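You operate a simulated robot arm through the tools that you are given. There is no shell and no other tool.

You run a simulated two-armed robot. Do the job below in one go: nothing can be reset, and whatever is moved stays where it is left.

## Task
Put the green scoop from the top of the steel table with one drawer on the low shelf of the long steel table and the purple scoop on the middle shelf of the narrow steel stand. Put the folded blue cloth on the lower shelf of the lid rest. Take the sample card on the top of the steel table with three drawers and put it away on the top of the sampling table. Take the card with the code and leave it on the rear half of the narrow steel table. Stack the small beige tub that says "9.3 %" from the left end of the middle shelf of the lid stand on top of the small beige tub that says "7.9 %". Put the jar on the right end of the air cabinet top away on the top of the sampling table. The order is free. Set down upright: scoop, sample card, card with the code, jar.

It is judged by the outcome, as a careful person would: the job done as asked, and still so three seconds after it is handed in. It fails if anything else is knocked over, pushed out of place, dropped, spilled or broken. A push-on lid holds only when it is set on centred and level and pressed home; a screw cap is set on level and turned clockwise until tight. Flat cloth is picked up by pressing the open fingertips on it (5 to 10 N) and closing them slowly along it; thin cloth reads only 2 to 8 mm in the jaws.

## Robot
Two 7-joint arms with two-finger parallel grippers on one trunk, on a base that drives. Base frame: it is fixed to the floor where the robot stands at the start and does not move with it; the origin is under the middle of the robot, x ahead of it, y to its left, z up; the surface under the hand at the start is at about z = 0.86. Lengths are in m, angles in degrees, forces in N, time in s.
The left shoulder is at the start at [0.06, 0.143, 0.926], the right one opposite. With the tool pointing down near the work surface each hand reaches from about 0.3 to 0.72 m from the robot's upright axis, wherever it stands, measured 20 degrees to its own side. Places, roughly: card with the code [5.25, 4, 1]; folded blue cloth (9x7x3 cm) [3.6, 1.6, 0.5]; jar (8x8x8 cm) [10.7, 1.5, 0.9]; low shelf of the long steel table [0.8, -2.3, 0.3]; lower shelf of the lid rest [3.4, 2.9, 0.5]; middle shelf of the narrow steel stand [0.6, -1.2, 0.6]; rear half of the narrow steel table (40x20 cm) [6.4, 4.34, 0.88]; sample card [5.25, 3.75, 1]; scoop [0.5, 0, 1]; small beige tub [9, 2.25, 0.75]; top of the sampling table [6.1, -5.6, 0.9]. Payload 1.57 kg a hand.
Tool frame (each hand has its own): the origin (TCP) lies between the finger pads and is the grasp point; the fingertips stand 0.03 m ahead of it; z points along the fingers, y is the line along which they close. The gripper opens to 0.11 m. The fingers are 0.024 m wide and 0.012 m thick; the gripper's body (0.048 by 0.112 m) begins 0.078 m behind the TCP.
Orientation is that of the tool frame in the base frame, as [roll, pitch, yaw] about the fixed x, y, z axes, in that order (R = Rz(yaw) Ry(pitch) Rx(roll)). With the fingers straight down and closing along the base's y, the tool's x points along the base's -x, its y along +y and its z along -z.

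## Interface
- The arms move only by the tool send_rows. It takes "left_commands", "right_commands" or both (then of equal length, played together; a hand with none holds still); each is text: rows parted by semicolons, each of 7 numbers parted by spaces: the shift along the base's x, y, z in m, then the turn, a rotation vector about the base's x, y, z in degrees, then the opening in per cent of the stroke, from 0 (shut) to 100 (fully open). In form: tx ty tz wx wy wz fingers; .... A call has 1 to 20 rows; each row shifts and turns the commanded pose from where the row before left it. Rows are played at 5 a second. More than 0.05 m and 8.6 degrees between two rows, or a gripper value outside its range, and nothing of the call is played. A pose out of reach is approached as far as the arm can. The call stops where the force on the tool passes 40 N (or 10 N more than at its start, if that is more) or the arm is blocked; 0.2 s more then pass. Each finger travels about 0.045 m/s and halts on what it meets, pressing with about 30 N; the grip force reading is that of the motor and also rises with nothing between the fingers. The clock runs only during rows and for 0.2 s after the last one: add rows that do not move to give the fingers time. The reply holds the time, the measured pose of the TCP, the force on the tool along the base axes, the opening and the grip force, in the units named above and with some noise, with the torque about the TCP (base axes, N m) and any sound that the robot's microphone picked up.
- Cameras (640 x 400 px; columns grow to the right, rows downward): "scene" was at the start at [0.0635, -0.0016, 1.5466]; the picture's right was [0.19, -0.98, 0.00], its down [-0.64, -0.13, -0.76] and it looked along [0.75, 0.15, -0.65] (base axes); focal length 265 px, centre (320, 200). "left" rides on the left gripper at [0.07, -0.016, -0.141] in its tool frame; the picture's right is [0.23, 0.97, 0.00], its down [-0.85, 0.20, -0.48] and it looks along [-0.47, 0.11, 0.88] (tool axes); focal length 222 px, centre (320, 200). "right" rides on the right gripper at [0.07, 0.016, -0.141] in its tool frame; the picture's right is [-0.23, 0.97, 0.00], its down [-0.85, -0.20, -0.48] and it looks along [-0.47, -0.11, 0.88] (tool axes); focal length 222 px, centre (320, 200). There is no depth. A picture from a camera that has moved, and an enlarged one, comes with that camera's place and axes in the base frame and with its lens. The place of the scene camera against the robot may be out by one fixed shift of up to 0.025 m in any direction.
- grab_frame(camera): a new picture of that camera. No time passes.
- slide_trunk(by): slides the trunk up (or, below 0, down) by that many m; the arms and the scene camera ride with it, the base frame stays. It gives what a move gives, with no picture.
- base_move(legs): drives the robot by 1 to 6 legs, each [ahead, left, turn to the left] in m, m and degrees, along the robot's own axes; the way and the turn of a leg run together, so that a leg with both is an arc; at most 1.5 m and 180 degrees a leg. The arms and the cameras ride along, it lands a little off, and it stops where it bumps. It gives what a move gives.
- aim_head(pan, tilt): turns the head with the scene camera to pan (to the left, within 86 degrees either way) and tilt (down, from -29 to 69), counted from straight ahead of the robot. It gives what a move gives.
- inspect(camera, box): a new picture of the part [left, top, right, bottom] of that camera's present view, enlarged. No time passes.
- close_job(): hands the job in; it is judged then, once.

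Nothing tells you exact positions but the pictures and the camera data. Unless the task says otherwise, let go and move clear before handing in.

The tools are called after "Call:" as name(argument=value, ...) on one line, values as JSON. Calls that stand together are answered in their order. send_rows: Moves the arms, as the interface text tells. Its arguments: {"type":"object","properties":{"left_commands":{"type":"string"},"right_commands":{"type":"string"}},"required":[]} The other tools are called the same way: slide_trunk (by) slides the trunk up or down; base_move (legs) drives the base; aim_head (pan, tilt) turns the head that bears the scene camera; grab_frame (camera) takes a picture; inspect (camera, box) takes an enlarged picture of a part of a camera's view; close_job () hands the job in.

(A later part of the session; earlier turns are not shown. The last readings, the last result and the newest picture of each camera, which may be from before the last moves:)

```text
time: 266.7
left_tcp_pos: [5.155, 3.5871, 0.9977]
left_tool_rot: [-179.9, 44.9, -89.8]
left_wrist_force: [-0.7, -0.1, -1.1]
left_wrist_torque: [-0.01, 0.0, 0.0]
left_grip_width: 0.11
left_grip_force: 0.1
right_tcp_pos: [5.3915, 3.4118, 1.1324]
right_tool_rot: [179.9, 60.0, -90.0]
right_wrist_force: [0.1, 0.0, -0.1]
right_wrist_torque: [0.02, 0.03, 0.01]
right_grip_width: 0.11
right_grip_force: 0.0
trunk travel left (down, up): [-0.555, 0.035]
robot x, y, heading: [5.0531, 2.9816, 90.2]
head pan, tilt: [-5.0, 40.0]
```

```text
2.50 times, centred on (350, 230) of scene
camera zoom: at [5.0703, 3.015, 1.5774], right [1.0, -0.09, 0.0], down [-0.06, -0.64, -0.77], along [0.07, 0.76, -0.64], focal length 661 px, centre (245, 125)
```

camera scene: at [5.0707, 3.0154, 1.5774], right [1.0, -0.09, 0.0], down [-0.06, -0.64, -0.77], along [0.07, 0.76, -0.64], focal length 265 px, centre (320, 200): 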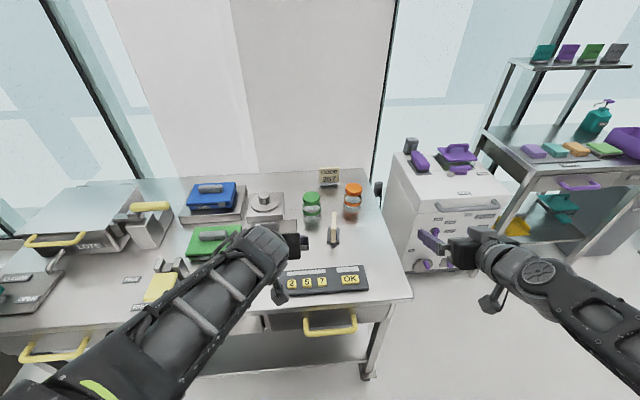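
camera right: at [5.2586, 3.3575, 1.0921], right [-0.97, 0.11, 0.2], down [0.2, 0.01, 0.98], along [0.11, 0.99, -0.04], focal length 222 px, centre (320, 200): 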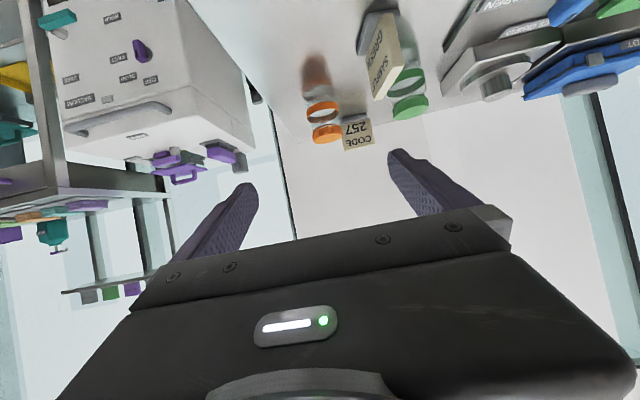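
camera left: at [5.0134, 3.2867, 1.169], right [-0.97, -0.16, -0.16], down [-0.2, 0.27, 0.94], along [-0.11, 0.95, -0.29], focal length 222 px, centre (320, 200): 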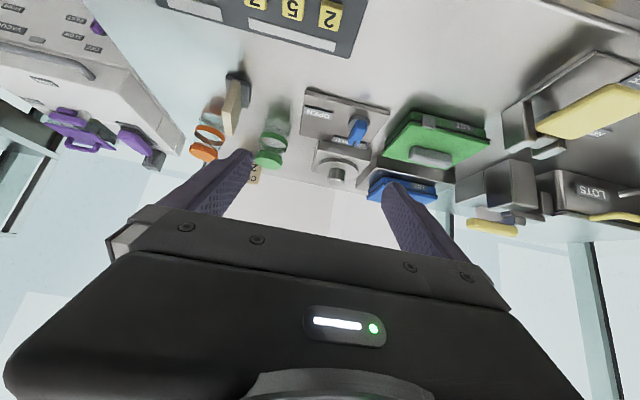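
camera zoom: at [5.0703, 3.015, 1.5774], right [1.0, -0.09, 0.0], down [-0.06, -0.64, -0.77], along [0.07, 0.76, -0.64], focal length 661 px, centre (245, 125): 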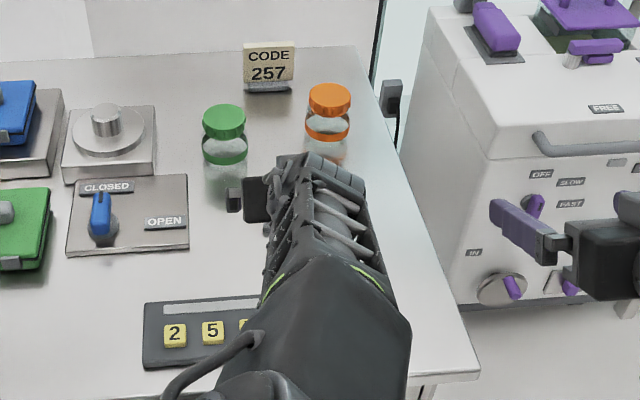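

The card's centre is (5.168, 3.641), top z≈0.958. I descend onto it.

Call:
send_rows(left_commands="0.006 0.01 -0.012 0 0 0 100; 0.006 0.014 -0.02 0 0 0 100; 0 0.014 -0.02 0 0 0 100; 0 0.014 -0.02 0 0 0 100; 0 0 0 0 0 0 100")

Call:
inspect(camera="left", box=[200, 40, 440, 220])

```text
time: 267.9
left_tcp_pos: [5.167, 3.6398, 0.9241]
left_tool_rot: [-180.0, 45.0, -89.9]
left_wrist_force: [0.4, 0.7, 0.6]
left_wrist_torque: [-0.01, 0.01, -0.01]
left_grip_width: 0.1098
left_grip_force: 0.1
right_tcp_pos: [5.3922, 3.4127, 1.1316]
right_tool_rot: [179.9, 60.0, -90.0]
right_wrist_force: [0.0, 0.3, 0.5]
right_wrist_torque: [0.0, 0.02, 0.0]
right_grip_width: 0.1101
right_grip_force: 0.1
trunk travel left (down, up): [-0.555, 0.035]
robot x, y, heading: [5.0584, 2.9794, 90.1]
head pan, tilt: [-5.0, 40.0]
```

```text
2.22 times, centred on (320, 130) of left
camera zoom: at [5.1841, 3.4903, 0.9739], right [-0.97, -0.16, -0.16], down [-0.2, 0.27, 0.94], along [-0.11, 0.95, -0.29], focal length 494 px, centre (320, 356)
```

zoom: 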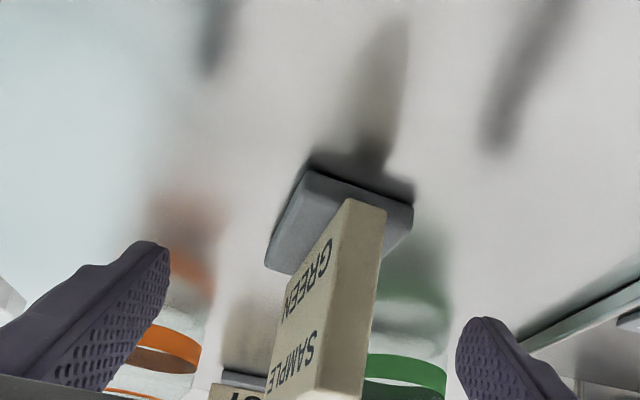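

The card is between the fingers; I close on it and lift.

Call:
send_rows(left_commands="0 0 0 0 0 0 70; 0 0 0 0 0 0 50; 0 0 0 0 0 0 30; 0 0 0 0 0 0 10; 0 0 0 0 0 0 0; 0 0 0 0 0 0 0; 0 0 0 0 0 0 0; 0 0 0 0 0 0 0")

Call:
inspect(camera="left", box=[200, 40, 440, 220])

```text
time: 269.7
left_tcp_pos: [5.1671, 3.6399, 0.9231]
left_tool_rot: [180.0, 44.9, -89.9]
left_wrist_force: [-0.7, -0.4, 0.8]
left_wrist_torque: [0.03, 0.02, 0.03]
left_grip_width: 0.0155
left_grip_force: 29.6
right_tcp_pos: [5.3928, 3.4123, 1.132]
right_tool_rot: [179.9, 59.9, -90.0]
right_wrist_force: [-0.3, 0.2, -0.3]
right_wrist_torque: [0.0, 0.0, 0.04]
right_grip_width: 0.11
right_grip_force: 0.0
trunk travel left (down, up): [-0.555, 0.035]
robot x, y, heading: [5.0515, 2.9801, 90.2]
head pan, tilt: [-5.0, 40.0]
```

```text
2.22 times, centred on (320, 130) of left
camera zoom: at [5.184, 3.4904, 0.974], right [-0.97, -0.16, -0.16], down [-0.2, 0.27, 0.94], along [-0.11, 0.95, -0.29], focal length 494 px, centre (320, 356)
```

zoom: 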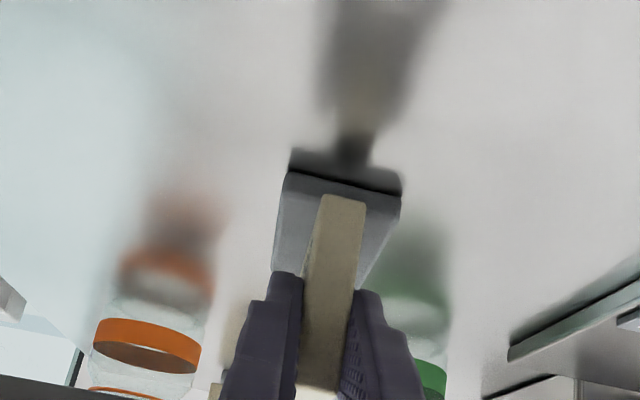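

Held (15.5 mm). I lift it and carry the left hand clear to the left.

Call:
send_rows(left_commands="0 0 0.015 0 0 0 0; 0 0 0.025 0 0 0 0; 0 0 0.03 0 0 0 0; 0 -0.02 0.035 0 0 0 0; -0.01 -0.03 0.035 0 0 0 0; -0.03 -0.03 0.02 0 0 0 0; -0.04 -0.025 0 0 0 0 0; -0.04 -0.025 0 0 0 0 0; -0.04 -0.025 0 0 0 0 0; -0.04 -0.025 0 0 0 0 0; -0.04 -0.025 0 0 0 0 0; -0.04 -0.02 0 0 0 0 0; -0.04 -0.02 0 0 0 0 0; 0 0 0 0 0 0 0")

Call:
grab_frame(camera="scene")

Call:
grab_frame(camera="left")

```text
time: 272.7
left_tcp_pos: [4.847, 3.4092, 1.0923]
left_tool_rot: [-180.0, 44.9, -90.1]
left_wrist_force: [-0.3, 0.2, -0.6]
left_wrist_torque: [-0.05, 0.02, 0.01]
left_grip_width: 0.0159
left_grip_force: 29.7
left hand out of reach, approached as far as the arm can: row 13
right_tcp_pos: [5.3925, 3.4132, 1.1316]
right_tool_rot: [179.9, 60.0, -90.1]
right_wrist_force: [1.2, -0.3, -0.6]
right_wrist_torque: [0.02, 0.01, 0.0]
right_grip_width: 0.1098
right_grip_force: 0.1
trunk travel left (down, up): [-0.555, 0.035]
robot x, y, heading: [5.0519, 2.9767, 89.9]
head pan, tilt: [-5.0, 40.0]
```

```text
taken
camera scene: at [5.0711, 3.0157, 1.5774], right [1.0, -0.09, 0.0], down [-0.06, -0.64, -0.77], along [0.07, 0.76, -0.64], focal length 265 px, centre (320, 200)
```

scene: 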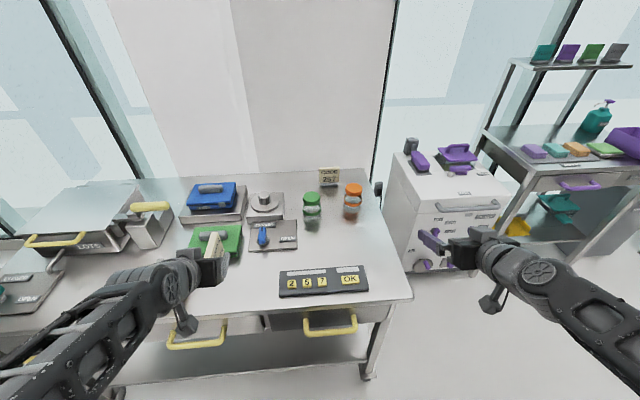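

```text
taken
camera left: at [4.864, 3.2601, 1.1439], right [-0.97, -0.16, -0.16], down [-0.2, 0.27, 0.94], along [-0.11, 0.95, -0.29], focal length 222 px, centre (320, 200)
```

left: 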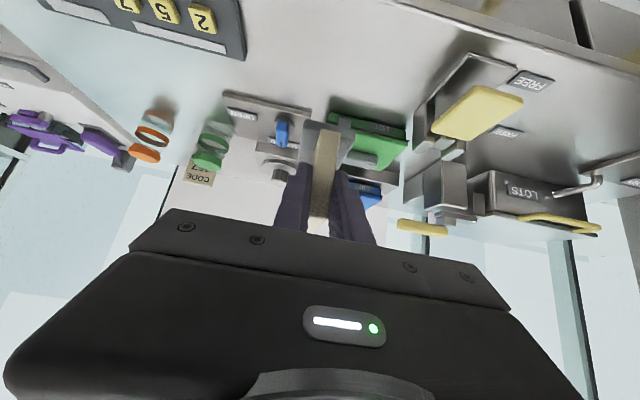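

The sample card is safe in the left hand. Now I edge the base 6 cm closer for the code card and check the floor gap.

Call:
base_move(legs=[[0.06, 0, 0]])

Call:
aim_head(pan=0, tilt=69)

Call:
inspect(camera="scene", box=[120, 140, 440, 340])

```text
time: 273.7
left_tcp_pos: [4.8466, 3.472, 1.0928]
left_tool_rot: [-180.0, 44.8, -89.9]
left_wrist_force: [-0.4, 0.3, -1.7]
left_wrist_torque: [-0.04, 0.02, 0.01]
left_grip_width: 0.0154
left_grip_force: 29.5
right_tcp_pos: [5.392, 3.4747, 1.1312]
right_tool_rot: [179.8, 59.9, -90.1]
right_wrist_force: [-0.2, 0.5, -0.4]
right_wrist_torque: [0.0, 0.0, 0.03]
right_grip_width: 0.1102
right_grip_force: 0.1
trunk travel left (down, up): [-0.555, 0.035]
robot x, y, heading: [5.0539, 3.0384, 90.0]
head pan, tilt: [-5.0, 40.0]
```

```text
time: 274.6
left_tcp_pos: [4.8463, 3.4707, 1.0944]
left_tool_rot: [-180.0, 45.0, -90.0]
left_wrist_force: [0.2, -0.2, -0.8]
left_wrist_torque: [-0.05, -0.04, -0.02]
left_grip_width: 0.0154
left_grip_force: 29.8
right_tcp_pos: [5.3908, 3.4728, 1.1324]
right_tool_rot: [179.9, 59.9, -90.0]
right_wrist_force: [-0.3, -0.2, -0.7]
right_wrist_torque: [0.01, 0.02, -0.01]
right_grip_width: 0.11
right_grip_force: 0.1
trunk travel left (down, up): [-0.555, 0.035]
robot x, y, heading: [5.0522, 3.0382, 90.0]
head pan, tilt: [0.0, 68.8]
```

```text
2.00 times, centred on (280, 240) of scene
camera zoom: at [5.0631, 3.0475, 1.5413], right [1.0, 0.0, 0.0], down [0.0, -0.93, -0.36], along [0.0, 0.36, -0.93], focal length 529 px, centre (400, 120)
```

zoom: 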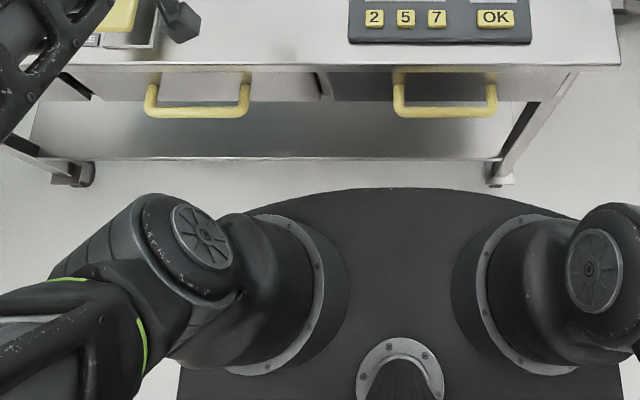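

The shelf edge is at z≈0.33 above the low base; casters leave about 4 cm. I move 2 cm closer, raise the trunk, and bring the right hand high above the jars on the card's line.

Call:
base_move(legs=[[0.02, 0, 0]])

Call:
slide_trunk(by=0.03)

Call:
aim_head(pan=-5, tilt=40)

Call:
send_rows(right_commands="-0.03 0.015 -0.01 0 0 0 100; -0.04 0.02 -0.01 0 0 0 100; -0.04 0.02 -0.01 0 0 0 100; -0.04 0.02 -0.01 0 0 0 100; -0.04 0.025 -0.01 0 0 0 100; -0.018 0.04 -0.005 0 0 0 100; 0 0.045 -0.005 0 0 0 100; 0 0.045 -0.005 0 0 0 100; 0 0 0 0 0 0 100")

Call:
grab_frame(camera="right")

Call:
grab_frame(camera="scene")

```text
time: 275.4
left_tcp_pos: [4.8461, 3.4902, 1.0947]
left_tool_rot: [-179.9, 44.8, -90.0]
left_wrist_force: [-0.9, 0.5, -1.2]
left_wrist_torque: [-0.04, -0.02, -0.03]
left_grip_width: 0.0155
left_grip_force: 30.2
right_tcp_pos: [5.3909, 3.4945, 1.1317]
right_tool_rot: [180.0, 59.9, -89.9]
right_wrist_force: [0.2, 0.6, -0.9]
right_wrist_torque: [0.0, -0.03, -0.01]
right_grip_width: 0.11
right_grip_force: 0.0
trunk travel left (down, up): [-0.555, 0.035]
robot x, y, heading: [5.0544, 3.0554, 90.1]
head pan, tilt: [0.0, 68.8]
```

```text
time: 276.1
left_tcp_pos: [4.8465, 3.4905, 1.1239]
left_tool_rot: [180.0, 44.9, -89.9]
left_wrist_force: [-0.4, 0.4, -1.0]
left_wrist_torque: [-0.04, 0.01, 0.03]
left_grip_width: 0.0153
left_grip_force: 30.2
right_tcp_pos: [5.3922, 3.4925, 1.1624]
right_tool_rot: [179.9, 60.0, -90.0]
right_wrist_force: [-1.1, 0.1, -0.2]
right_wrist_torque: [-0.01, 0.02, -0.01]
right_grip_width: 0.1099
right_grip_force: 0.1
trunk travel left (down, up): [-0.585, 0.005]
robot x, y, heading: [5.0517, 3.0552, 90.0]
head pan, tilt: [0.0, 68.8]
```

```text
time: 277.1
left_tcp_pos: [4.8475, 3.491, 1.1234]
left_tool_rot: [-180.0, 44.9, -89.9]
left_wrist_force: [1.0, 0.3, -0.4]
left_wrist_torque: [-0.01, 0.02, 0.03]
left_grip_width: 0.0155
left_grip_force: 29.9
right_tcp_pos: [5.392, 3.4926, 1.1614]
right_tool_rot: [179.9, 60.0, -90.0]
right_wrist_force: [0.3, -0.1, -0.4]
right_wrist_torque: [-0.01, -0.02, 0.02]
right_grip_width: 0.1099
right_grip_force: 0.1
trunk travel left (down, up): [-0.585, 0.005]
robot x, y, heading: [5.0503, 3.0604, 89.8]
head pan, tilt: [-5.0, 40.0]
```

```text
time: 279.1
left_tcp_pos: [4.8452, 3.4887, 1.1252]
left_tool_rot: [-180.0, 44.9, -89.9]
left_wrist_force: [0.4, 0.0, -0.9]
left_wrist_torque: [-0.01, -0.03, 0.02]
left_grip_width: 0.0155
left_grip_force: 30.2
right_tcp_pos: [5.1865, 3.7266, 1.1016]
right_tool_rot: [180.0, 60.0, -89.9]
right_wrist_force: [0.4, 0.3, -0.7]
right_wrist_torque: [0.01, -0.01, 0.02]
right_grip_width: 0.1101
right_grip_force: 0.0
right hand out of reach, approached as far as the arm can: row 1, 2
trunk travel left (down, up): [-0.585, 0.005]
robot x, y, heading: [5.0525, 3.0567, 89.8]
head pan, tilt: [-5.0, 40.0]
```

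```text
taken
camera right: at [5.1721, 3.5721, 1.1111], right [-0.97, 0.11, 0.2], down [0.2, 0.01, 0.98], along [0.11, 0.99, -0.04], focal length 222 px, centre (320, 200)
```

right: 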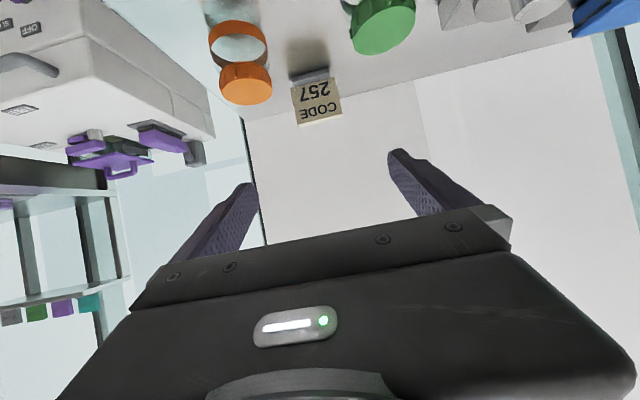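

```text
taken
camera scene: at [5.0705, 3.0951, 1.6074], right [1.0, -0.09, 0.0], down [-0.06, -0.64, -0.77], along [0.07, 0.76, -0.64], focal length 265 px, centre (320, 200)
```

scene: 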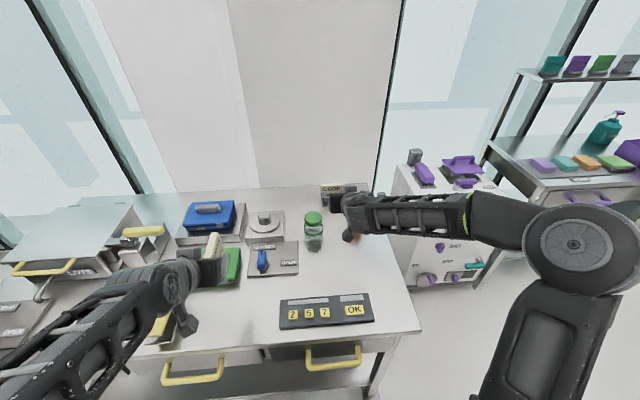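

The card spans x 5.146–5.227 at y 3.98; the hand is centred on it. I move in above the jars.

Call:
send_rows(right_commands="0 0.0397 -0.018 0 0 0 100; 0 0.0397 -0.018 0 0 0 100; 0 0.0397 -0.018 0 0 0 100; 0 0.0397 -0.018 0 0 0 100; 0 0.0397 -0.018 0 0 0 100; 0 0 0 0 0 0 100")

Call:
grab_frame(camera="right")

Call:
inspect(camera="scene", box=[260, 140, 460, 280])

```text
time: 280.5
left_tcp_pos: [4.8466, 3.489, 1.1251]
left_tool_rot: [-179.9, 45.0, -90.0]
left_wrist_force: [-1.0, -0.1, -0.9]
left_wrist_torque: [-0.03, -0.03, 0.0]
left_grip_width: 0.0154
left_grip_force: 30.1
right_tcp_pos: [5.1868, 3.928, 1.0125]
right_tool_rot: [179.9, 59.9, -89.8]
right_wrist_force: [-0.8, 0.2, 0.2]
right_wrist_torque: [-0.02, -0.01, -0.03]
right_grip_width: 0.1102
right_grip_force: 0.0
trunk travel left (down, up): [-0.585, 0.005]
robot x, y, heading: [5.05, 3.0599, 90.2]
head pan, tilt: [-5.0, 40.0]
```

```text
taken
camera right: at [5.1719, 3.7723, 1.0212], right [-0.97, 0.11, 0.2], down [0.2, 0.01, 0.98], along [0.11, 0.99, -0.04], focal length 222 px, centre (320, 200)
```

right: 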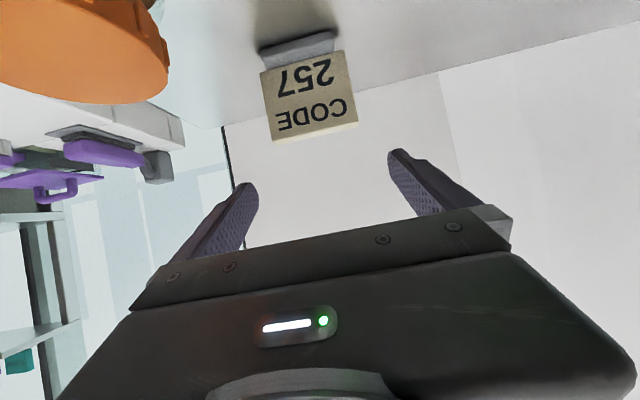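

```text
2.86 times, centred on (360, 210) of scene
camera zoom: at [5.07, 3.095, 1.6075], right [1.0, -0.09, 0.0], down [-0.06, -0.64, -0.77], along [0.07, 0.76, -0.64], focal length 756 px, centre (206, 171)
```

zoom: 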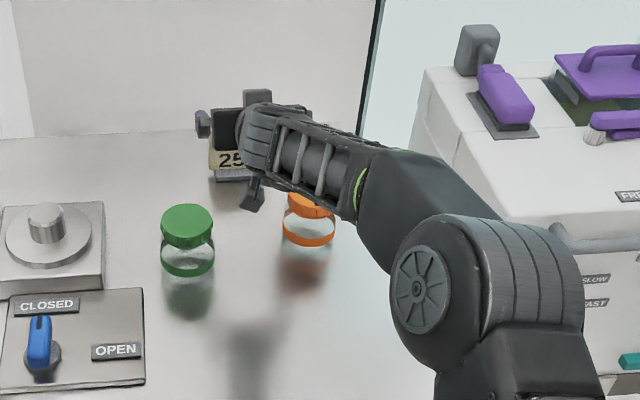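

Call:
send_rows(right_commands="0 0.0093 -0.017 0 0 0 100; 0 0.0093 -0.017 0 0 0 100; 0 0.0093 -0.017 0 0 0 100; 0 0.0093 -0.0165 0 0 0 100; 0 0 0 0 0 0 100")

Call:
grab_frame(camera="right")

Call:
inspect(camera="scene", box=[260, 140, 460, 280])

```text
time: 281.7
left_tcp_pos: [4.846, 3.4891, 1.1231]
left_tool_rot: [-180.0, 44.9, -89.9]
left_wrist_force: [1.5, -0.1, -0.6]
left_wrist_torque: [-0.02, 0.01, 0.0]
left_grip_width: 0.0152
left_grip_force: 29.7
right_tcp_pos: [5.1879, 3.965, 0.9451]
right_tool_rot: [179.9, 60.0, -90.0]
right_wrist_force: [-0.3, 0.3, 1.0]
right_wrist_torque: [-0.01, 0.0, -0.05]
right_grip_width: 0.11
right_grip_force: 0.1
trunk travel left (down, up): [-0.585, 0.005]
robot x, y, heading: [5.0516, 3.0599, 90.0]
head pan, tilt: [-5.0, 40.0]
```

```text
taken
camera right: at [5.173, 3.8093, 0.9533], right [-0.97, 0.11, 0.2], down [0.2, 0.01, 0.98], along [0.11, 0.99, -0.04], focal length 222 px, centre (320, 200)
```

right: 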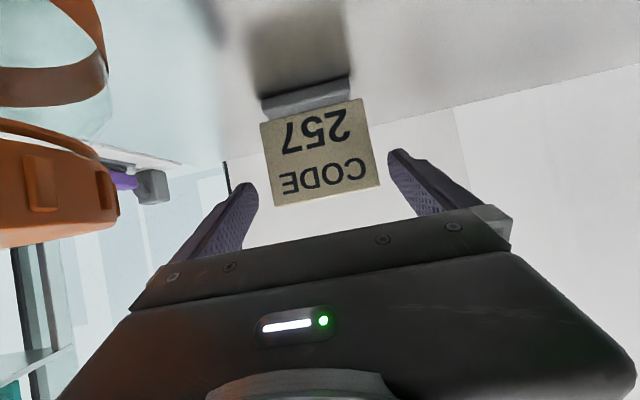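

```text
2.86 times, centred on (360, 210) of scene
camera zoom: at [5.0704, 3.0957, 1.6074], right [1.0, -0.09, 0.0], down [-0.06, -0.64, -0.77], along [0.07, 0.76, -0.64], focal length 756 px, centre (206, 171)
```

zoom: 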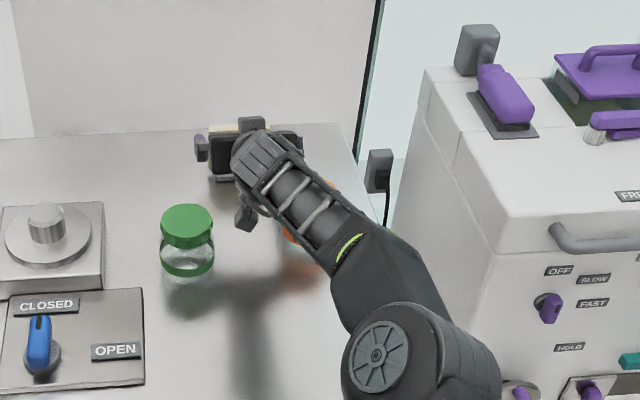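

Call:
send_rows(right_commands="0 0.008 0 0 0 0 100; 0 0 0 0 0 0 85; 0 0 0 0 0 0 75; 0 0 0 0 0 0 65; 0 0 0 0 0 0 55; 0 0 0 0 0 0 40; 0 0 0 0 0 0 20; 0 0 0 0 0 0 0; 0 0 0 0 0 0 0")

Call:
grab_frame(camera="right")

```text
time: 283.7
left_tcp_pos: [4.846, 3.4894, 1.1237]
left_tool_rot: [-180.0, 44.9, -89.9]
left_wrist_force: [0.1, 0.3, -0.9]
left_wrist_torque: [0.0, 0.01, -0.02]
left_grip_width: 0.0153
left_grip_force: 29.9
right_tcp_pos: [5.1876, 3.9652, 0.9437]
right_tool_rot: [179.8, 60.1, -90.0]
right_wrist_force: [0.9, 0.4, -1.4]
right_wrist_torque: [-0.01, -0.01, 0.05]
right_grip_width: 0.0892
right_grip_force: 29.4
right hand out of reach, approached as far as the arm can: row 1
trunk travel left (down, up): [-0.585, 0.005]
robot x, y, heading: [5.0534, 3.0575, 90.0]
head pan, tilt: [-5.0, 40.0]
```

```text
taken
camera right: at [5.1726, 3.8095, 0.9534], right [-0.97, 0.11, 0.2], down [0.2, 0.01, 0.98], along [0.11, 0.99, -0.04], focal length 222 px, centre (320, 200)
```

right: 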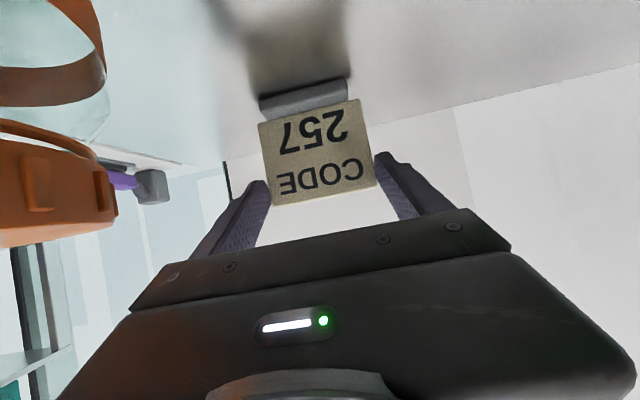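

The card is gripped by its sides (89 mm). I lift it slowly and check.

Call:
send_rows(right_commands="0 0 0.01 0 0 0 0; 0 0 0.015 0 0 0 0; 0 0 0.02 0 0 0 0; 0 0 0 0 0 0 0")

Call:
grab_frame(camera="right")

Call:
inspect(camera="scene", box=[260, 140, 460, 280])

```text
time: 284.7
left_tcp_pos: [4.846, 3.4889, 1.1232]
left_tool_rot: [-179.9, 44.9, -89.8]
left_wrist_force: [0.1, -0.1, -1.6]
left_wrist_torque: [-0.03, 0.0, 0.01]
left_grip_width: 0.0157
left_grip_force: 30.0
right_tcp_pos: [5.1871, 3.9642, 0.9892]
right_tool_rot: [179.9, 59.8, -90.0]
right_wrist_force: [-0.1, 0.4, -0.9]
right_wrist_torque: [-0.06, 0.02, -0.03]
right_grip_width: 0.0891
right_grip_force: 29.9
trunk travel left (down, up): [-0.585, 0.005]
robot x, y, heading: [5.0533, 3.0627, 89.9]
head pan, tilt: [-5.0, 40.0]
```

```text
taken
camera right: at [5.1727, 3.8081, 0.9989], right [-0.97, 0.11, 0.2], down [0.2, 0.01, 0.98], along [0.11, 0.99, -0.04], focal length 222 px, centre (320, 200)
```

right: 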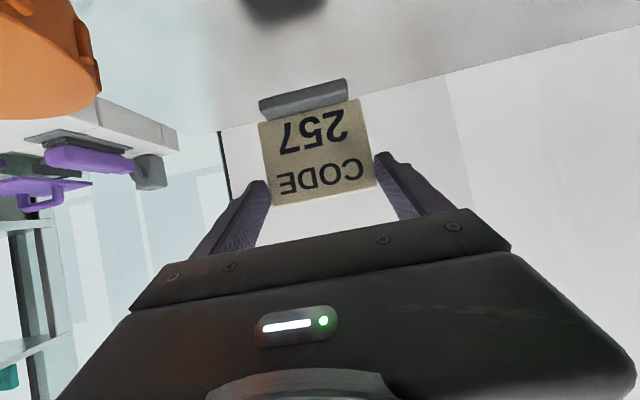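

```text
2.86 times, centred on (360, 210) of scene
camera zoom: at [5.0703, 3.0965, 1.6074], right [1.0, -0.09, 0.0], down [-0.06, -0.64, -0.77], along [0.07, 0.76, -0.64], focal length 756 px, centre (206, 171)
```

zoom: 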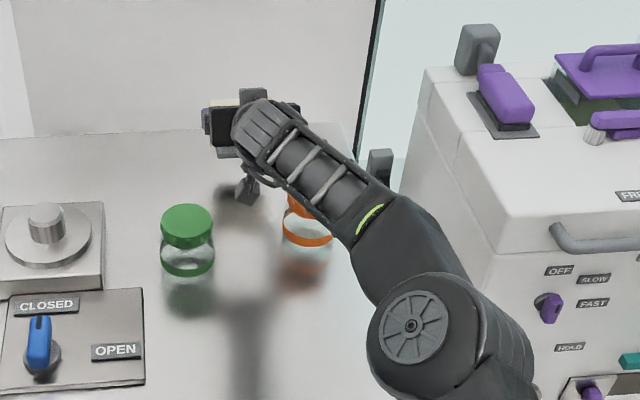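

The card hangs level. I raise it above the jars and bring it back.

Call:
send_rows(right_commands="0 -0.01 0.025 0 0 0 0; 0 -0.015 0.03 0 0 0 0; 0 -0.015 0.03 0 0 0 0; 0 -0.04 0.012 0 0 0 0; 0 -0.04 0.012 0 0 0 0; 0 -0.04 0.01 0 0 0 0; 0 -0.04 0.01 0 0 0 0; 0 -0.04 0 0 0 0 0; 0 -0.04 0 0 0 0 0; 0.02 -0.04 0 0 0 0 0; 0.03 -0.04 0 0 0 0 0; 0 0 0 0 0 0 0")

Call:
grab_frame(camera="scene")

Call:
grab_frame(camera="right")

```text
time: 287.3
left_tcp_pos: [4.8456, 3.491, 1.1241]
left_tool_rot: [-180.0, 44.9, -89.9]
left_wrist_force: [0.8, -0.1, -0.8]
left_wrist_torque: [-0.04, 0.02, -0.05]
left_grip_width: 0.0159
left_grip_force: 29.8
right_tcp_pos: [5.2368, 3.607, 1.1194]
right_tool_rot: [-179.9, 59.9, -89.9]
right_wrist_force: [-0.1, 0.3, -1.0]
right_wrist_torque: [-0.06, -0.01, 0.0]
right_grip_width: 0.0893
right_grip_force: 30.3
trunk travel left (down, up): [-0.585, 0.005]
robot x, y, heading: [5.0499, 3.0586, 90.3]
head pan, tilt: [-5.0, 40.0]
```

```text
taken
camera scene: at [5.07, 3.0971, 1.6073], right [1.0, -0.09, 0.0], down [-0.06, -0.64, -0.77], along [0.07, 0.76, -0.64], focal length 265 px, centre (320, 200)
```

scene: 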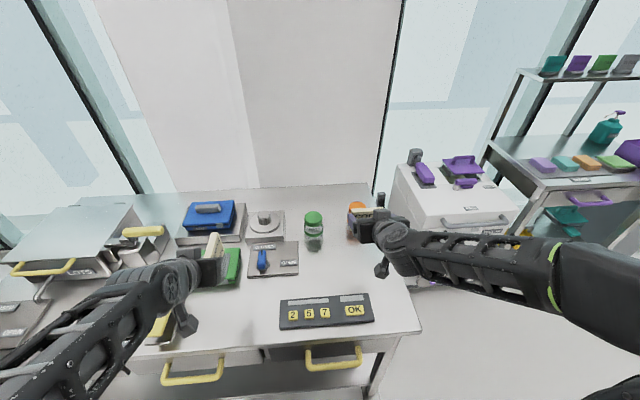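

```text
taken
camera right: at [5.2218, 3.4507, 1.1296], right [-0.97, 0.11, 0.2], down [0.2, 0.01, 0.98], along [0.11, 0.99, -0.04], focal length 222 px, centre (320, 200)
```

right: 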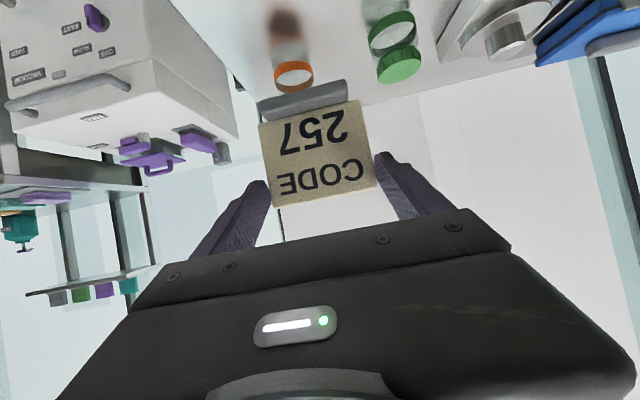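

Both cards are held. I back away from the table and look toward the narrow table.

Call:
base_move(legs=[[-0.3, 0, 0]])

Call:
aim_head(pan=-45, tilt=30)

Call:
grab_frame(camera="scene")

Call:
aim_head(pan=-86, tilt=35)

Call:
grab_frame(camera="scene")

```text
time: 289.3
left_tcp_pos: [4.8454, 3.1834, 1.1249]
left_tool_rot: [-180.0, 45.0, -89.7]
left_wrist_force: [0.1, 0.1, -0.6]
left_wrist_torque: [-0.06, 0.02, -0.01]
left_grip_width: 0.0158
left_grip_force: 30.0
right_tcp_pos: [5.2362, 3.3007, 1.12]
right_tool_rot: [179.9, 60.0, -89.8]
right_wrist_force: [0.0, -0.9, -1.1]
right_wrist_torque: [-0.05, 0.0, 0.06]
right_grip_width: 0.0893
right_grip_force: 30.0
trunk travel left (down, up): [-0.585, 0.005]
robot x, y, heading: [5.0544, 2.756, 90.3]
head pan, tilt: [-5.0, 40.0]
```

```text
time: 290.4
left_tcp_pos: [4.8463, 3.184, 1.1241]
left_tool_rot: [180.0, 44.9, -89.7]
left_wrist_force: [0.0, 0.1, -0.5]
left_wrist_torque: [-0.03, -0.04, 0.0]
left_grip_width: 0.0156
left_grip_force: 30.3
right_tcp_pos: [5.2352, 3.3024, 1.1207]
right_tool_rot: [179.8, 60.0, -89.9]
right_wrist_force: [-0.5, 0.4, 0.2]
right_wrist_torque: [-0.01, 0.0, 0.04]
right_grip_width: 0.0889
right_grip_force: 30.1
trunk travel left (down, up): [-0.585, 0.005]
robot x, y, heading: [5.0535, 2.7532, 90.2]
head pan, tilt: [-45.0, 30.0]
```

```text
taken
camera scene: at [5.1275, 2.771, 1.6227], right [0.71, -0.7, 0.0], down [-0.35, -0.36, -0.87], along [0.61, 0.62, -0.5], focal length 265 px, centre (320, 200)
```

scene: 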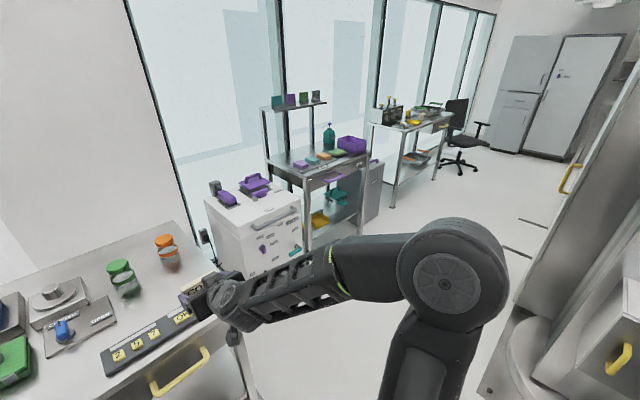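

```text
time: 291.5
left_tcp_pos: [4.8449, 3.1843, 1.1235]
left_tool_rot: [180.0, 44.9, -89.7]
left_wrist_force: [0.1, -0.3, -0.6]
left_wrist_torque: [-0.04, 0.01, 0.0]
left_grip_width: 0.0153
left_grip_force: 30.0
right_tcp_pos: [5.2355, 3.3016, 1.1199]
right_tool_rot: [179.9, 60.0, -89.7]
right_wrist_force: [-0.1, 0.2, -1.3]
right_wrist_torque: [-0.07, -0.01, 0.01]
right_grip_width: 0.0894
right_grip_force: 30.1
trunk travel left (down, up): [-0.585, 0.005]
robot x, y, heading: [5.0527, 2.7533, 90.1]
head pan, tilt: [-85.9, 35.0]
```

```text
taken
camera scene: at [5.1517, 2.7133, 1.615], right [0.08, -1.0, 0.0], down [-0.57, -0.04, -0.82], along [0.82, 0.06, -0.57], focal length 265 px, centre (320, 200)
```

scene: 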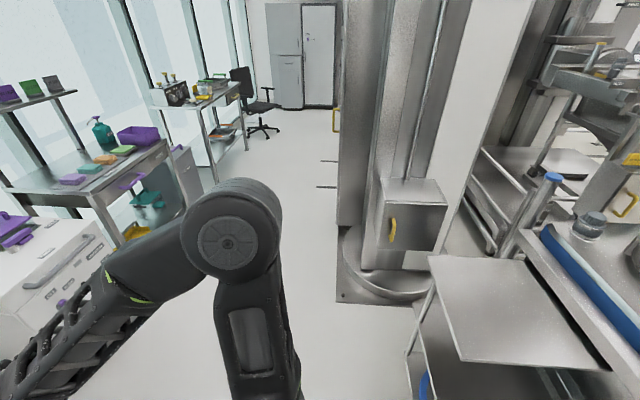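

The narrow table stands beyond the white cabinet. I move forward a little and then sideways to it.

Call:
base_move(legs=[[0.32, 0, 0], [0, -1.1, 0]])

Call:
aim_head(pan=-8, tilt=30)

Call:
grab_frame(camera="scene")

Call:
grab_frame(camera="right")

```text
time: 298.8
left_tcp_pos: [5.9381, 3.5025, 1.123]
left_tool_rot: [-180.0, 44.8, -90.2]
left_wrist_force: [-0.3, -0.4, -1.0]
left_wrist_torque: [-0.06, 0.02, 0.07]
left_grip_width: 0.0156
left_grip_force: 29.5
right_tcp_pos: [6.3294, 3.6175, 1.1209]
right_tool_rot: [179.9, 60.0, -90.3]
right_wrist_force: [0.0, 0.3, -0.9]
right_wrist_torque: [-0.03, 0.01, -0.01]
right_grip_width: 0.0887
right_grip_force: 30.3
trunk travel left (down, up): [-0.585, 0.005]
robot x, y, heading: [6.142, 3.0687, 90.0]
head pan, tilt: [-85.9, 35.0]
```

```text
time: 300.3
left_tcp_pos: [5.9385, 3.5024, 1.1236]
left_tool_rot: [180.0, 44.9, -90.2]
left_wrist_force: [-0.5, -0.1, -1.6]
left_wrist_torque: [-0.04, 0.02, 0.0]
left_grip_width: 0.0153
left_grip_force: 30.3
right_tcp_pos: [6.3285, 3.616, 1.1207]
right_tool_rot: [179.9, 60.0, -90.2]
right_wrist_force: [-0.6, -0.3, -1.2]
right_wrist_torque: [-0.02, -0.01, -0.02]
right_grip_width: 0.0891
right_grip_force: 30.0
trunk travel left (down, up): [-0.585, 0.005]
robot x, y, heading: [6.1431, 3.0717, 90.2]
head pan, tilt: [-8.0, 30.0]
```

```text
taken
camera scene: at [6.1656, 3.1124, 1.6227], right [0.99, -0.14, 0.0], down [-0.07, -0.49, -0.87], along [0.12, 0.86, -0.5], focal length 265 px, centre (320, 200)
```

scene: 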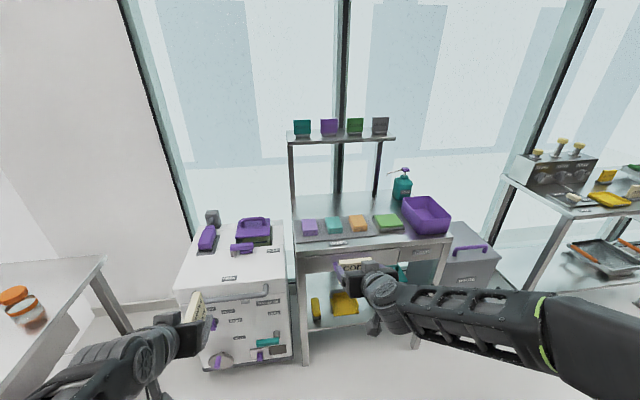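

```text
taken
camera right: at [6.3134, 3.4611, 1.1299], right [-0.97, 0.12, 0.2], down [0.2, 0.01, 0.98], along [0.11, 0.99, -0.04], focal length 222 px, centre (320, 200)
```

right: 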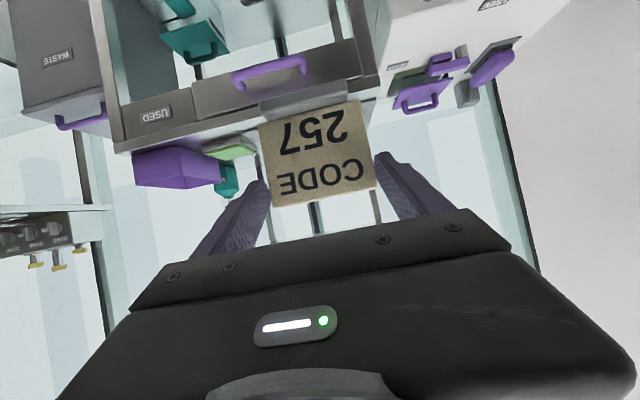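

The narrow table's top spans x≈6.17–6.87, y≈3.99–4.46, with a cloth tray in front; its rear strip under the small upper shelf (z≈1.24) is free at about (6.42, 4.34). I move up to it.

Call:
base_move(legs=[[0.42, -0.085, 0]])

Call:
aim_head(pan=-8, tilt=40)

Call:
grab_frame(camera="scene")

Call:
grab_frame(camera="right")

Call:
grab_frame(camera="left")

```text
time: 302.9
left_tcp_pos: [6.0247, 3.9212, 1.1227]
left_tool_rot: [179.9, 44.9, -90.1]
left_wrist_force: [-0.2, 0.5, -0.6]
left_wrist_torque: [-0.07, -0.02, 0.04]
left_grip_width: 0.0156
left_grip_force: 30.1
right_tcp_pos: [6.4134, 4.0347, 1.1206]
right_tool_rot: [180.0, 59.9, -90.1]
right_wrist_force: [-1.4, 0.2, -0.6]
right_wrist_torque: [-0.04, -0.02, -0.01]
right_grip_width: 0.0891
right_grip_force: 29.7
trunk travel left (down, up): [-0.585, 0.005]
robot x, y, heading: [6.2298, 3.4874, 89.8]
head pan, tilt: [-8.0, 30.0]
```

```text
time: 303.6
left_tcp_pos: [6.0244, 3.9194, 1.1236]
left_tool_rot: [-179.9, 44.9, -90.2]
left_wrist_force: [0.4, 0.7, -0.7]
left_wrist_torque: [0.0, 0.0, 0.02]
left_grip_width: 0.0153
left_grip_force: 29.6
right_tcp_pos: [6.4141, 4.0337, 1.1209]
right_tool_rot: [179.8, 60.0, -90.1]
right_wrist_force: [0.9, 0.5, -0.5]
right_wrist_torque: [-0.05, 0.0, 0.01]
right_grip_width: 0.0891
right_grip_force: 29.5
trunk travel left (down, up): [-0.585, 0.005]
robot x, y, heading: [6.2287, 3.4886, 90.1]
head pan, tilt: [-8.0, 40.0]
```

```text
taken
camera scene: at [6.2515, 3.5247, 1.6075], right [0.99, -0.14, 0.0], down [-0.09, -0.64, -0.77], along [0.11, 0.76, -0.64], focal length 265 px, centre (320, 200)
```

scene: 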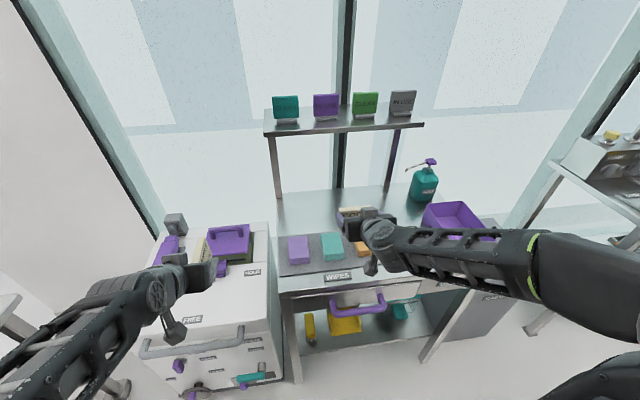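

```text
taken
camera right: at [6.3995, 3.8791, 1.13], right [-0.97, 0.11, 0.2], down [0.2, 0.01, 0.98], along [0.11, 0.99, -0.04], focal length 222 px, centre (320, 200)
```

right: 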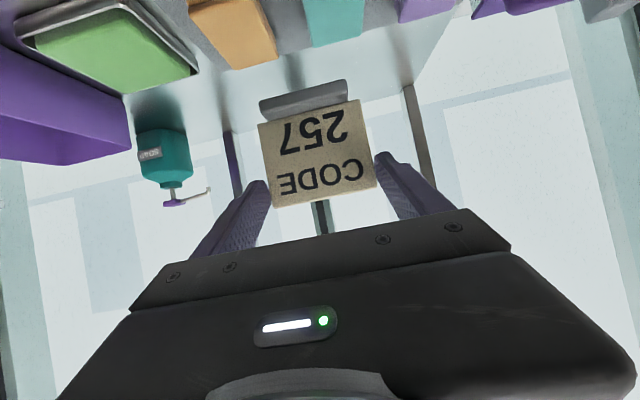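

```text
taken
camera left: at [6.0408, 3.7703, 1.1739], right [-0.97, -0.16, -0.16], down [-0.2, 0.27, 0.94], along [-0.11, 0.95, -0.29], focal length 222 px, centre (320, 200)
```

left: 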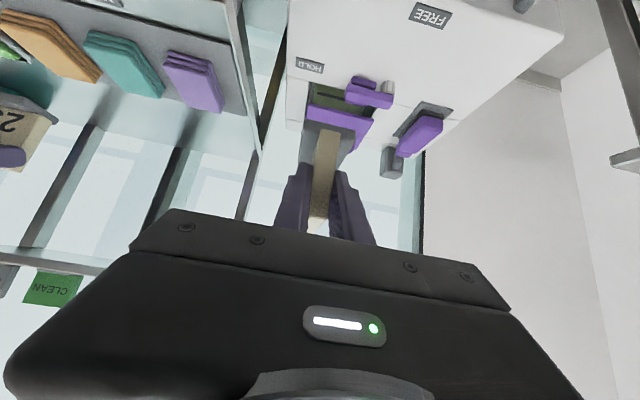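

The rear strip is free between the posts; cloths end at y≈4.21. I bring the card over (6.414, 4.345) and lower it.

Call:
send_rows(right_commands="0 0.042 -0.008 0 0 0 0; 0 0.042 -0.008 0 0 0 0; 0 0.042 -0.008 0 0 0 0; 0 0.042 -0.008 0 0 0 0; 0 0.042 -0.008 0 0 0 0; 0 0.042 -0.008 0 0 0 0; 0 0.041 -0.008 0 0 0 0; 0 0 -0.02 0 0 0 0; 0 0 -0.02 0 0 0 0; 0 0 0 0 0 0 0")

Call:
grab_frame(camera="right")

Call:
inspect(camera="scene", box=[240, 80, 480, 280])

```text
time: 305.8
left_tcp_pos: [6.0239, 3.9198, 1.124]
left_tool_rot: [180.0, 44.9, -90.1]
left_wrist_force: [0.3, 0.5, -0.6]
left_wrist_torque: [-0.04, -0.02, -0.03]
left_grip_width: 0.0154
left_grip_force: 29.9
right_tcp_pos: [6.4129, 4.327, 1.025]
right_tool_rot: [179.8, 60.1, -90.1]
right_wrist_force: [-0.3, -0.4, -1.2]
right_wrist_torque: [0.0, 0.02, 0.03]
right_grip_width: 0.0894
right_grip_force: 29.7
trunk travel left (down, up): [-0.585, 0.005]
robot x, y, heading: [6.2298, 3.489, 89.9]
head pan, tilt: [-8.0, 40.0]
```

```text
taken
camera right: at [6.3987, 4.172, 1.0339], right [-0.97, 0.11, 0.2], down [0.2, 0.01, 0.98], along [0.11, 0.99, -0.04], focal length 222 px, centre (320, 200)
```

right: 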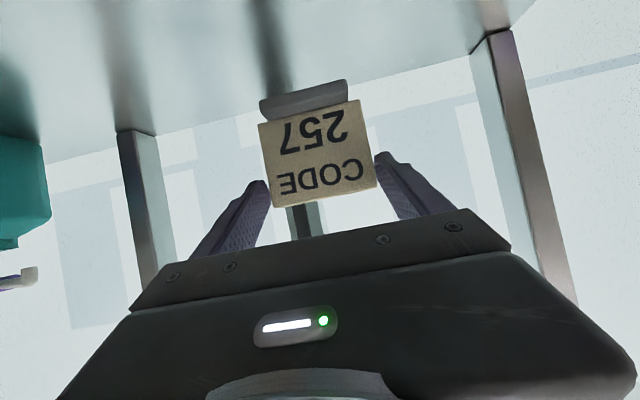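

```text
2.00 times, centred on (360, 180) of scene
camera zoom: at [6.2514, 3.5244, 1.6074], right [0.99, -0.14, 0.0], down [-0.09, -0.64, -0.77], along [0.11, 0.76, -0.64], focal length 529 px, centre (240, 240)
```

zoom: 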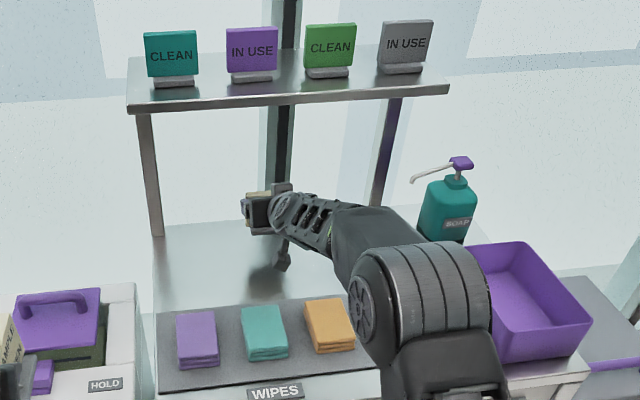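

Call:
send_rows(right_commands="0 0 -0.02 0 0 0 0; 0 0 -0.02 0 0 0 0; 0 0 -0.015 0 0 0 0; 0 0 0 0 0 0 0")

Call:
grab_frame(camera="right")

Call:
inspect(camera="scene", box=[240, 80, 480, 280])

```text
time: 306.8
left_tcp_pos: [6.0244, 3.9191, 1.1239]
left_tool_rot: [-180.0, 44.8, -90.1]
left_wrist_force: [0.6, -0.4, -1.2]
left_wrist_torque: [-0.06, 0.02, 0.01]
left_grip_width: 0.0154
left_grip_force: 30.2
right_tcp_pos: [6.4149, 4.3261, 0.9699]
right_tool_rot: [179.9, 60.0, -90.2]
right_wrist_force: [0.4, 0.5, -0.9]
right_wrist_torque: [-0.02, 0.01, -0.01]
right_grip_width: 0.089
right_grip_force: 29.6
trunk travel left (down, up): [-0.585, 0.005]
robot x, y, heading: [6.2293, 3.4871, 90.0]
head pan, tilt: [-8.0, 40.0]
```

```text
taken
camera right: at [6.4001, 4.1712, 0.9788], right [-0.97, 0.11, 0.2], down [0.2, 0.01, 0.98], along [0.11, 0.99, -0.04], focal length 222 px, centre (320, 200)
```

right: 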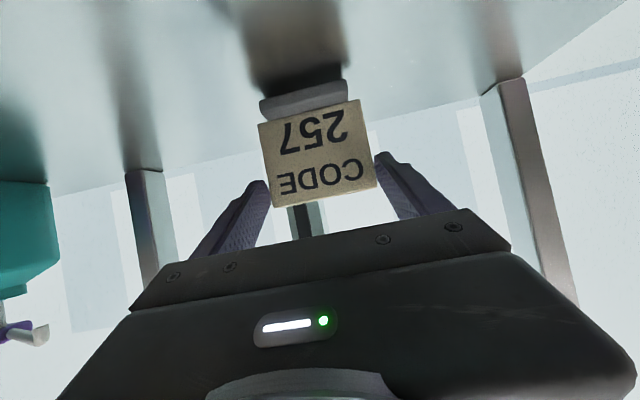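

```text
2.00 times, centred on (360, 180) of scene
camera zoom: at [6.2514, 3.5248, 1.6074], right [0.99, -0.14, 0.0], down [-0.09, -0.64, -0.77], along [0.11, 0.76, -0.64], focal length 529 px, centre (240, 240)
```

zoom: 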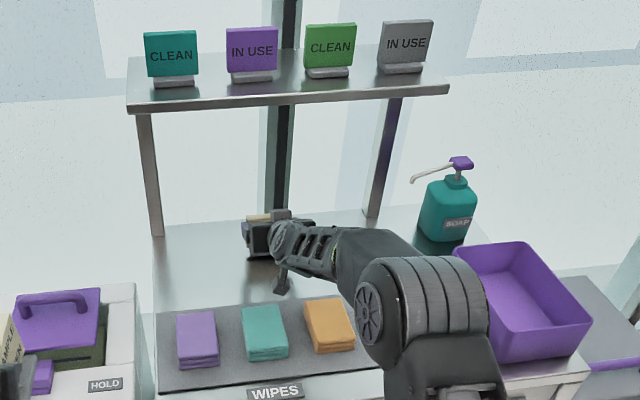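

Call:
send_rows(right_commands="0 0 -0.006 0 0 0 0; 0 0 -0.005 0 0 0 0; 0 0 -0.004 0 0 0 0; 0 0 0 0 0 0 0")

Call:
inspect(camera="right", box=[220, 40, 420, 220])

```text
time: 307.8
left_tcp_pos: [6.0246, 3.9181, 1.1246]
left_tool_rot: [-179.9, 45.0, -90.0]
left_wrist_force: [0.0, 0.3, -1.2]
left_wrist_torque: [-0.03, -0.01, 0.01]
left_grip_width: 0.0157
left_grip_force: 30.5
right_tcp_pos: [6.4155, 4.3286, 0.9588]
right_tool_rot: [180.0, 60.6, -90.2]
right_wrist_force: [2.6, 4.3, 20.6]
right_wrist_torque: [0.72, -0.05, -0.08]
right_grip_width: 0.0899
right_grip_force: 30.2
trunk travel left (down, up): [-0.585, 0.005]
robot x, y, heading: [6.2278, 3.4902, 89.8]
head pan, tilt: [-8.0, 40.0]
```

```text
2.22 times, centred on (320, 130) of right
camera zoom: at [6.3996, 4.1721, 0.9673], right [-0.97, 0.11, 0.2], down [0.2, 0.0, 0.98], along [0.11, 0.99, -0.03], focal length 494 px, centre (320, 356)
```

zoom: 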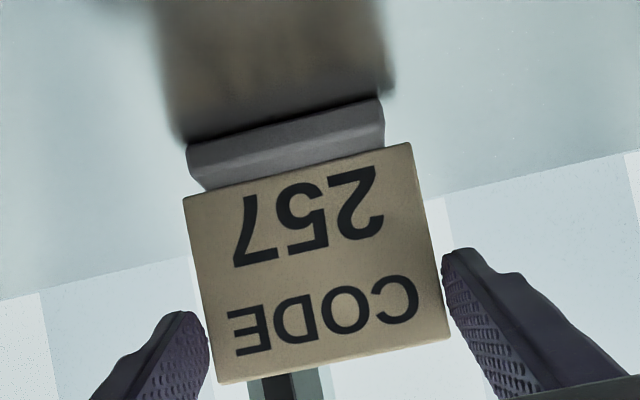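

Contact with the tabletop; I ease off, open, and back out the way I came.

Call:
send_rows(right_commands="0 0 0.004 0 0 0 0; 0 0 0 0 0 0 80; 0 0 0 0 0 0 90; 0 0 0 0 0 0 100; 0 0 0 0 0 0 100; 0 0 0 0 0 0 100")

Call:
grab_frame(camera="right")

```text
time: 309.2
left_tcp_pos: [6.0225, 3.9204, 1.1239]
left_tool_rot: [180.0, 44.9, -90.0]
left_wrist_force: [-0.5, -0.8, -0.9]
left_wrist_torque: [-0.02, -0.02, 0.03]
left_grip_width: 0.0154
left_grip_force: 30.0
right_tcp_pos: [6.4139, 4.3274, 0.9597]
right_tool_rot: [179.9, 59.9, -90.1]
right_wrist_force: [0.3, 0.3, 0.1]
right_wrist_torque: [-0.03, 0.0, -0.01]
right_grip_width: 0.1102
right_grip_force: 0.0
trunk travel left (down, up): [-0.585, 0.005]
robot x, y, heading: [6.2284, 3.4862, 90.0]
head pan, tilt: [-8.0, 40.0]
```

```text
taken
camera right: at [6.3991, 4.1722, 0.9676], right [-0.97, 0.11, 0.2], down [0.2, 0.01, 0.98], along [0.11, 0.99, -0.04], focal length 222 px, centre (320, 200)
```

right: 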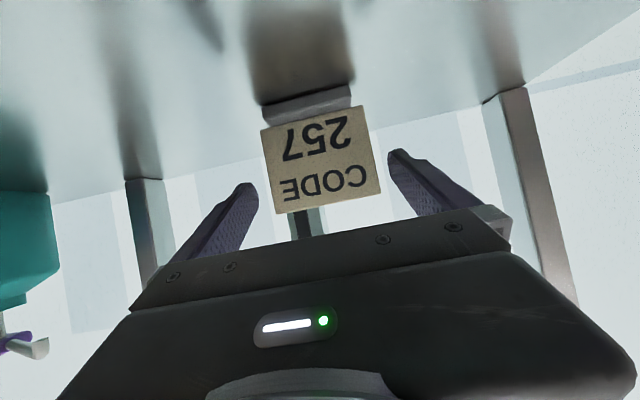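

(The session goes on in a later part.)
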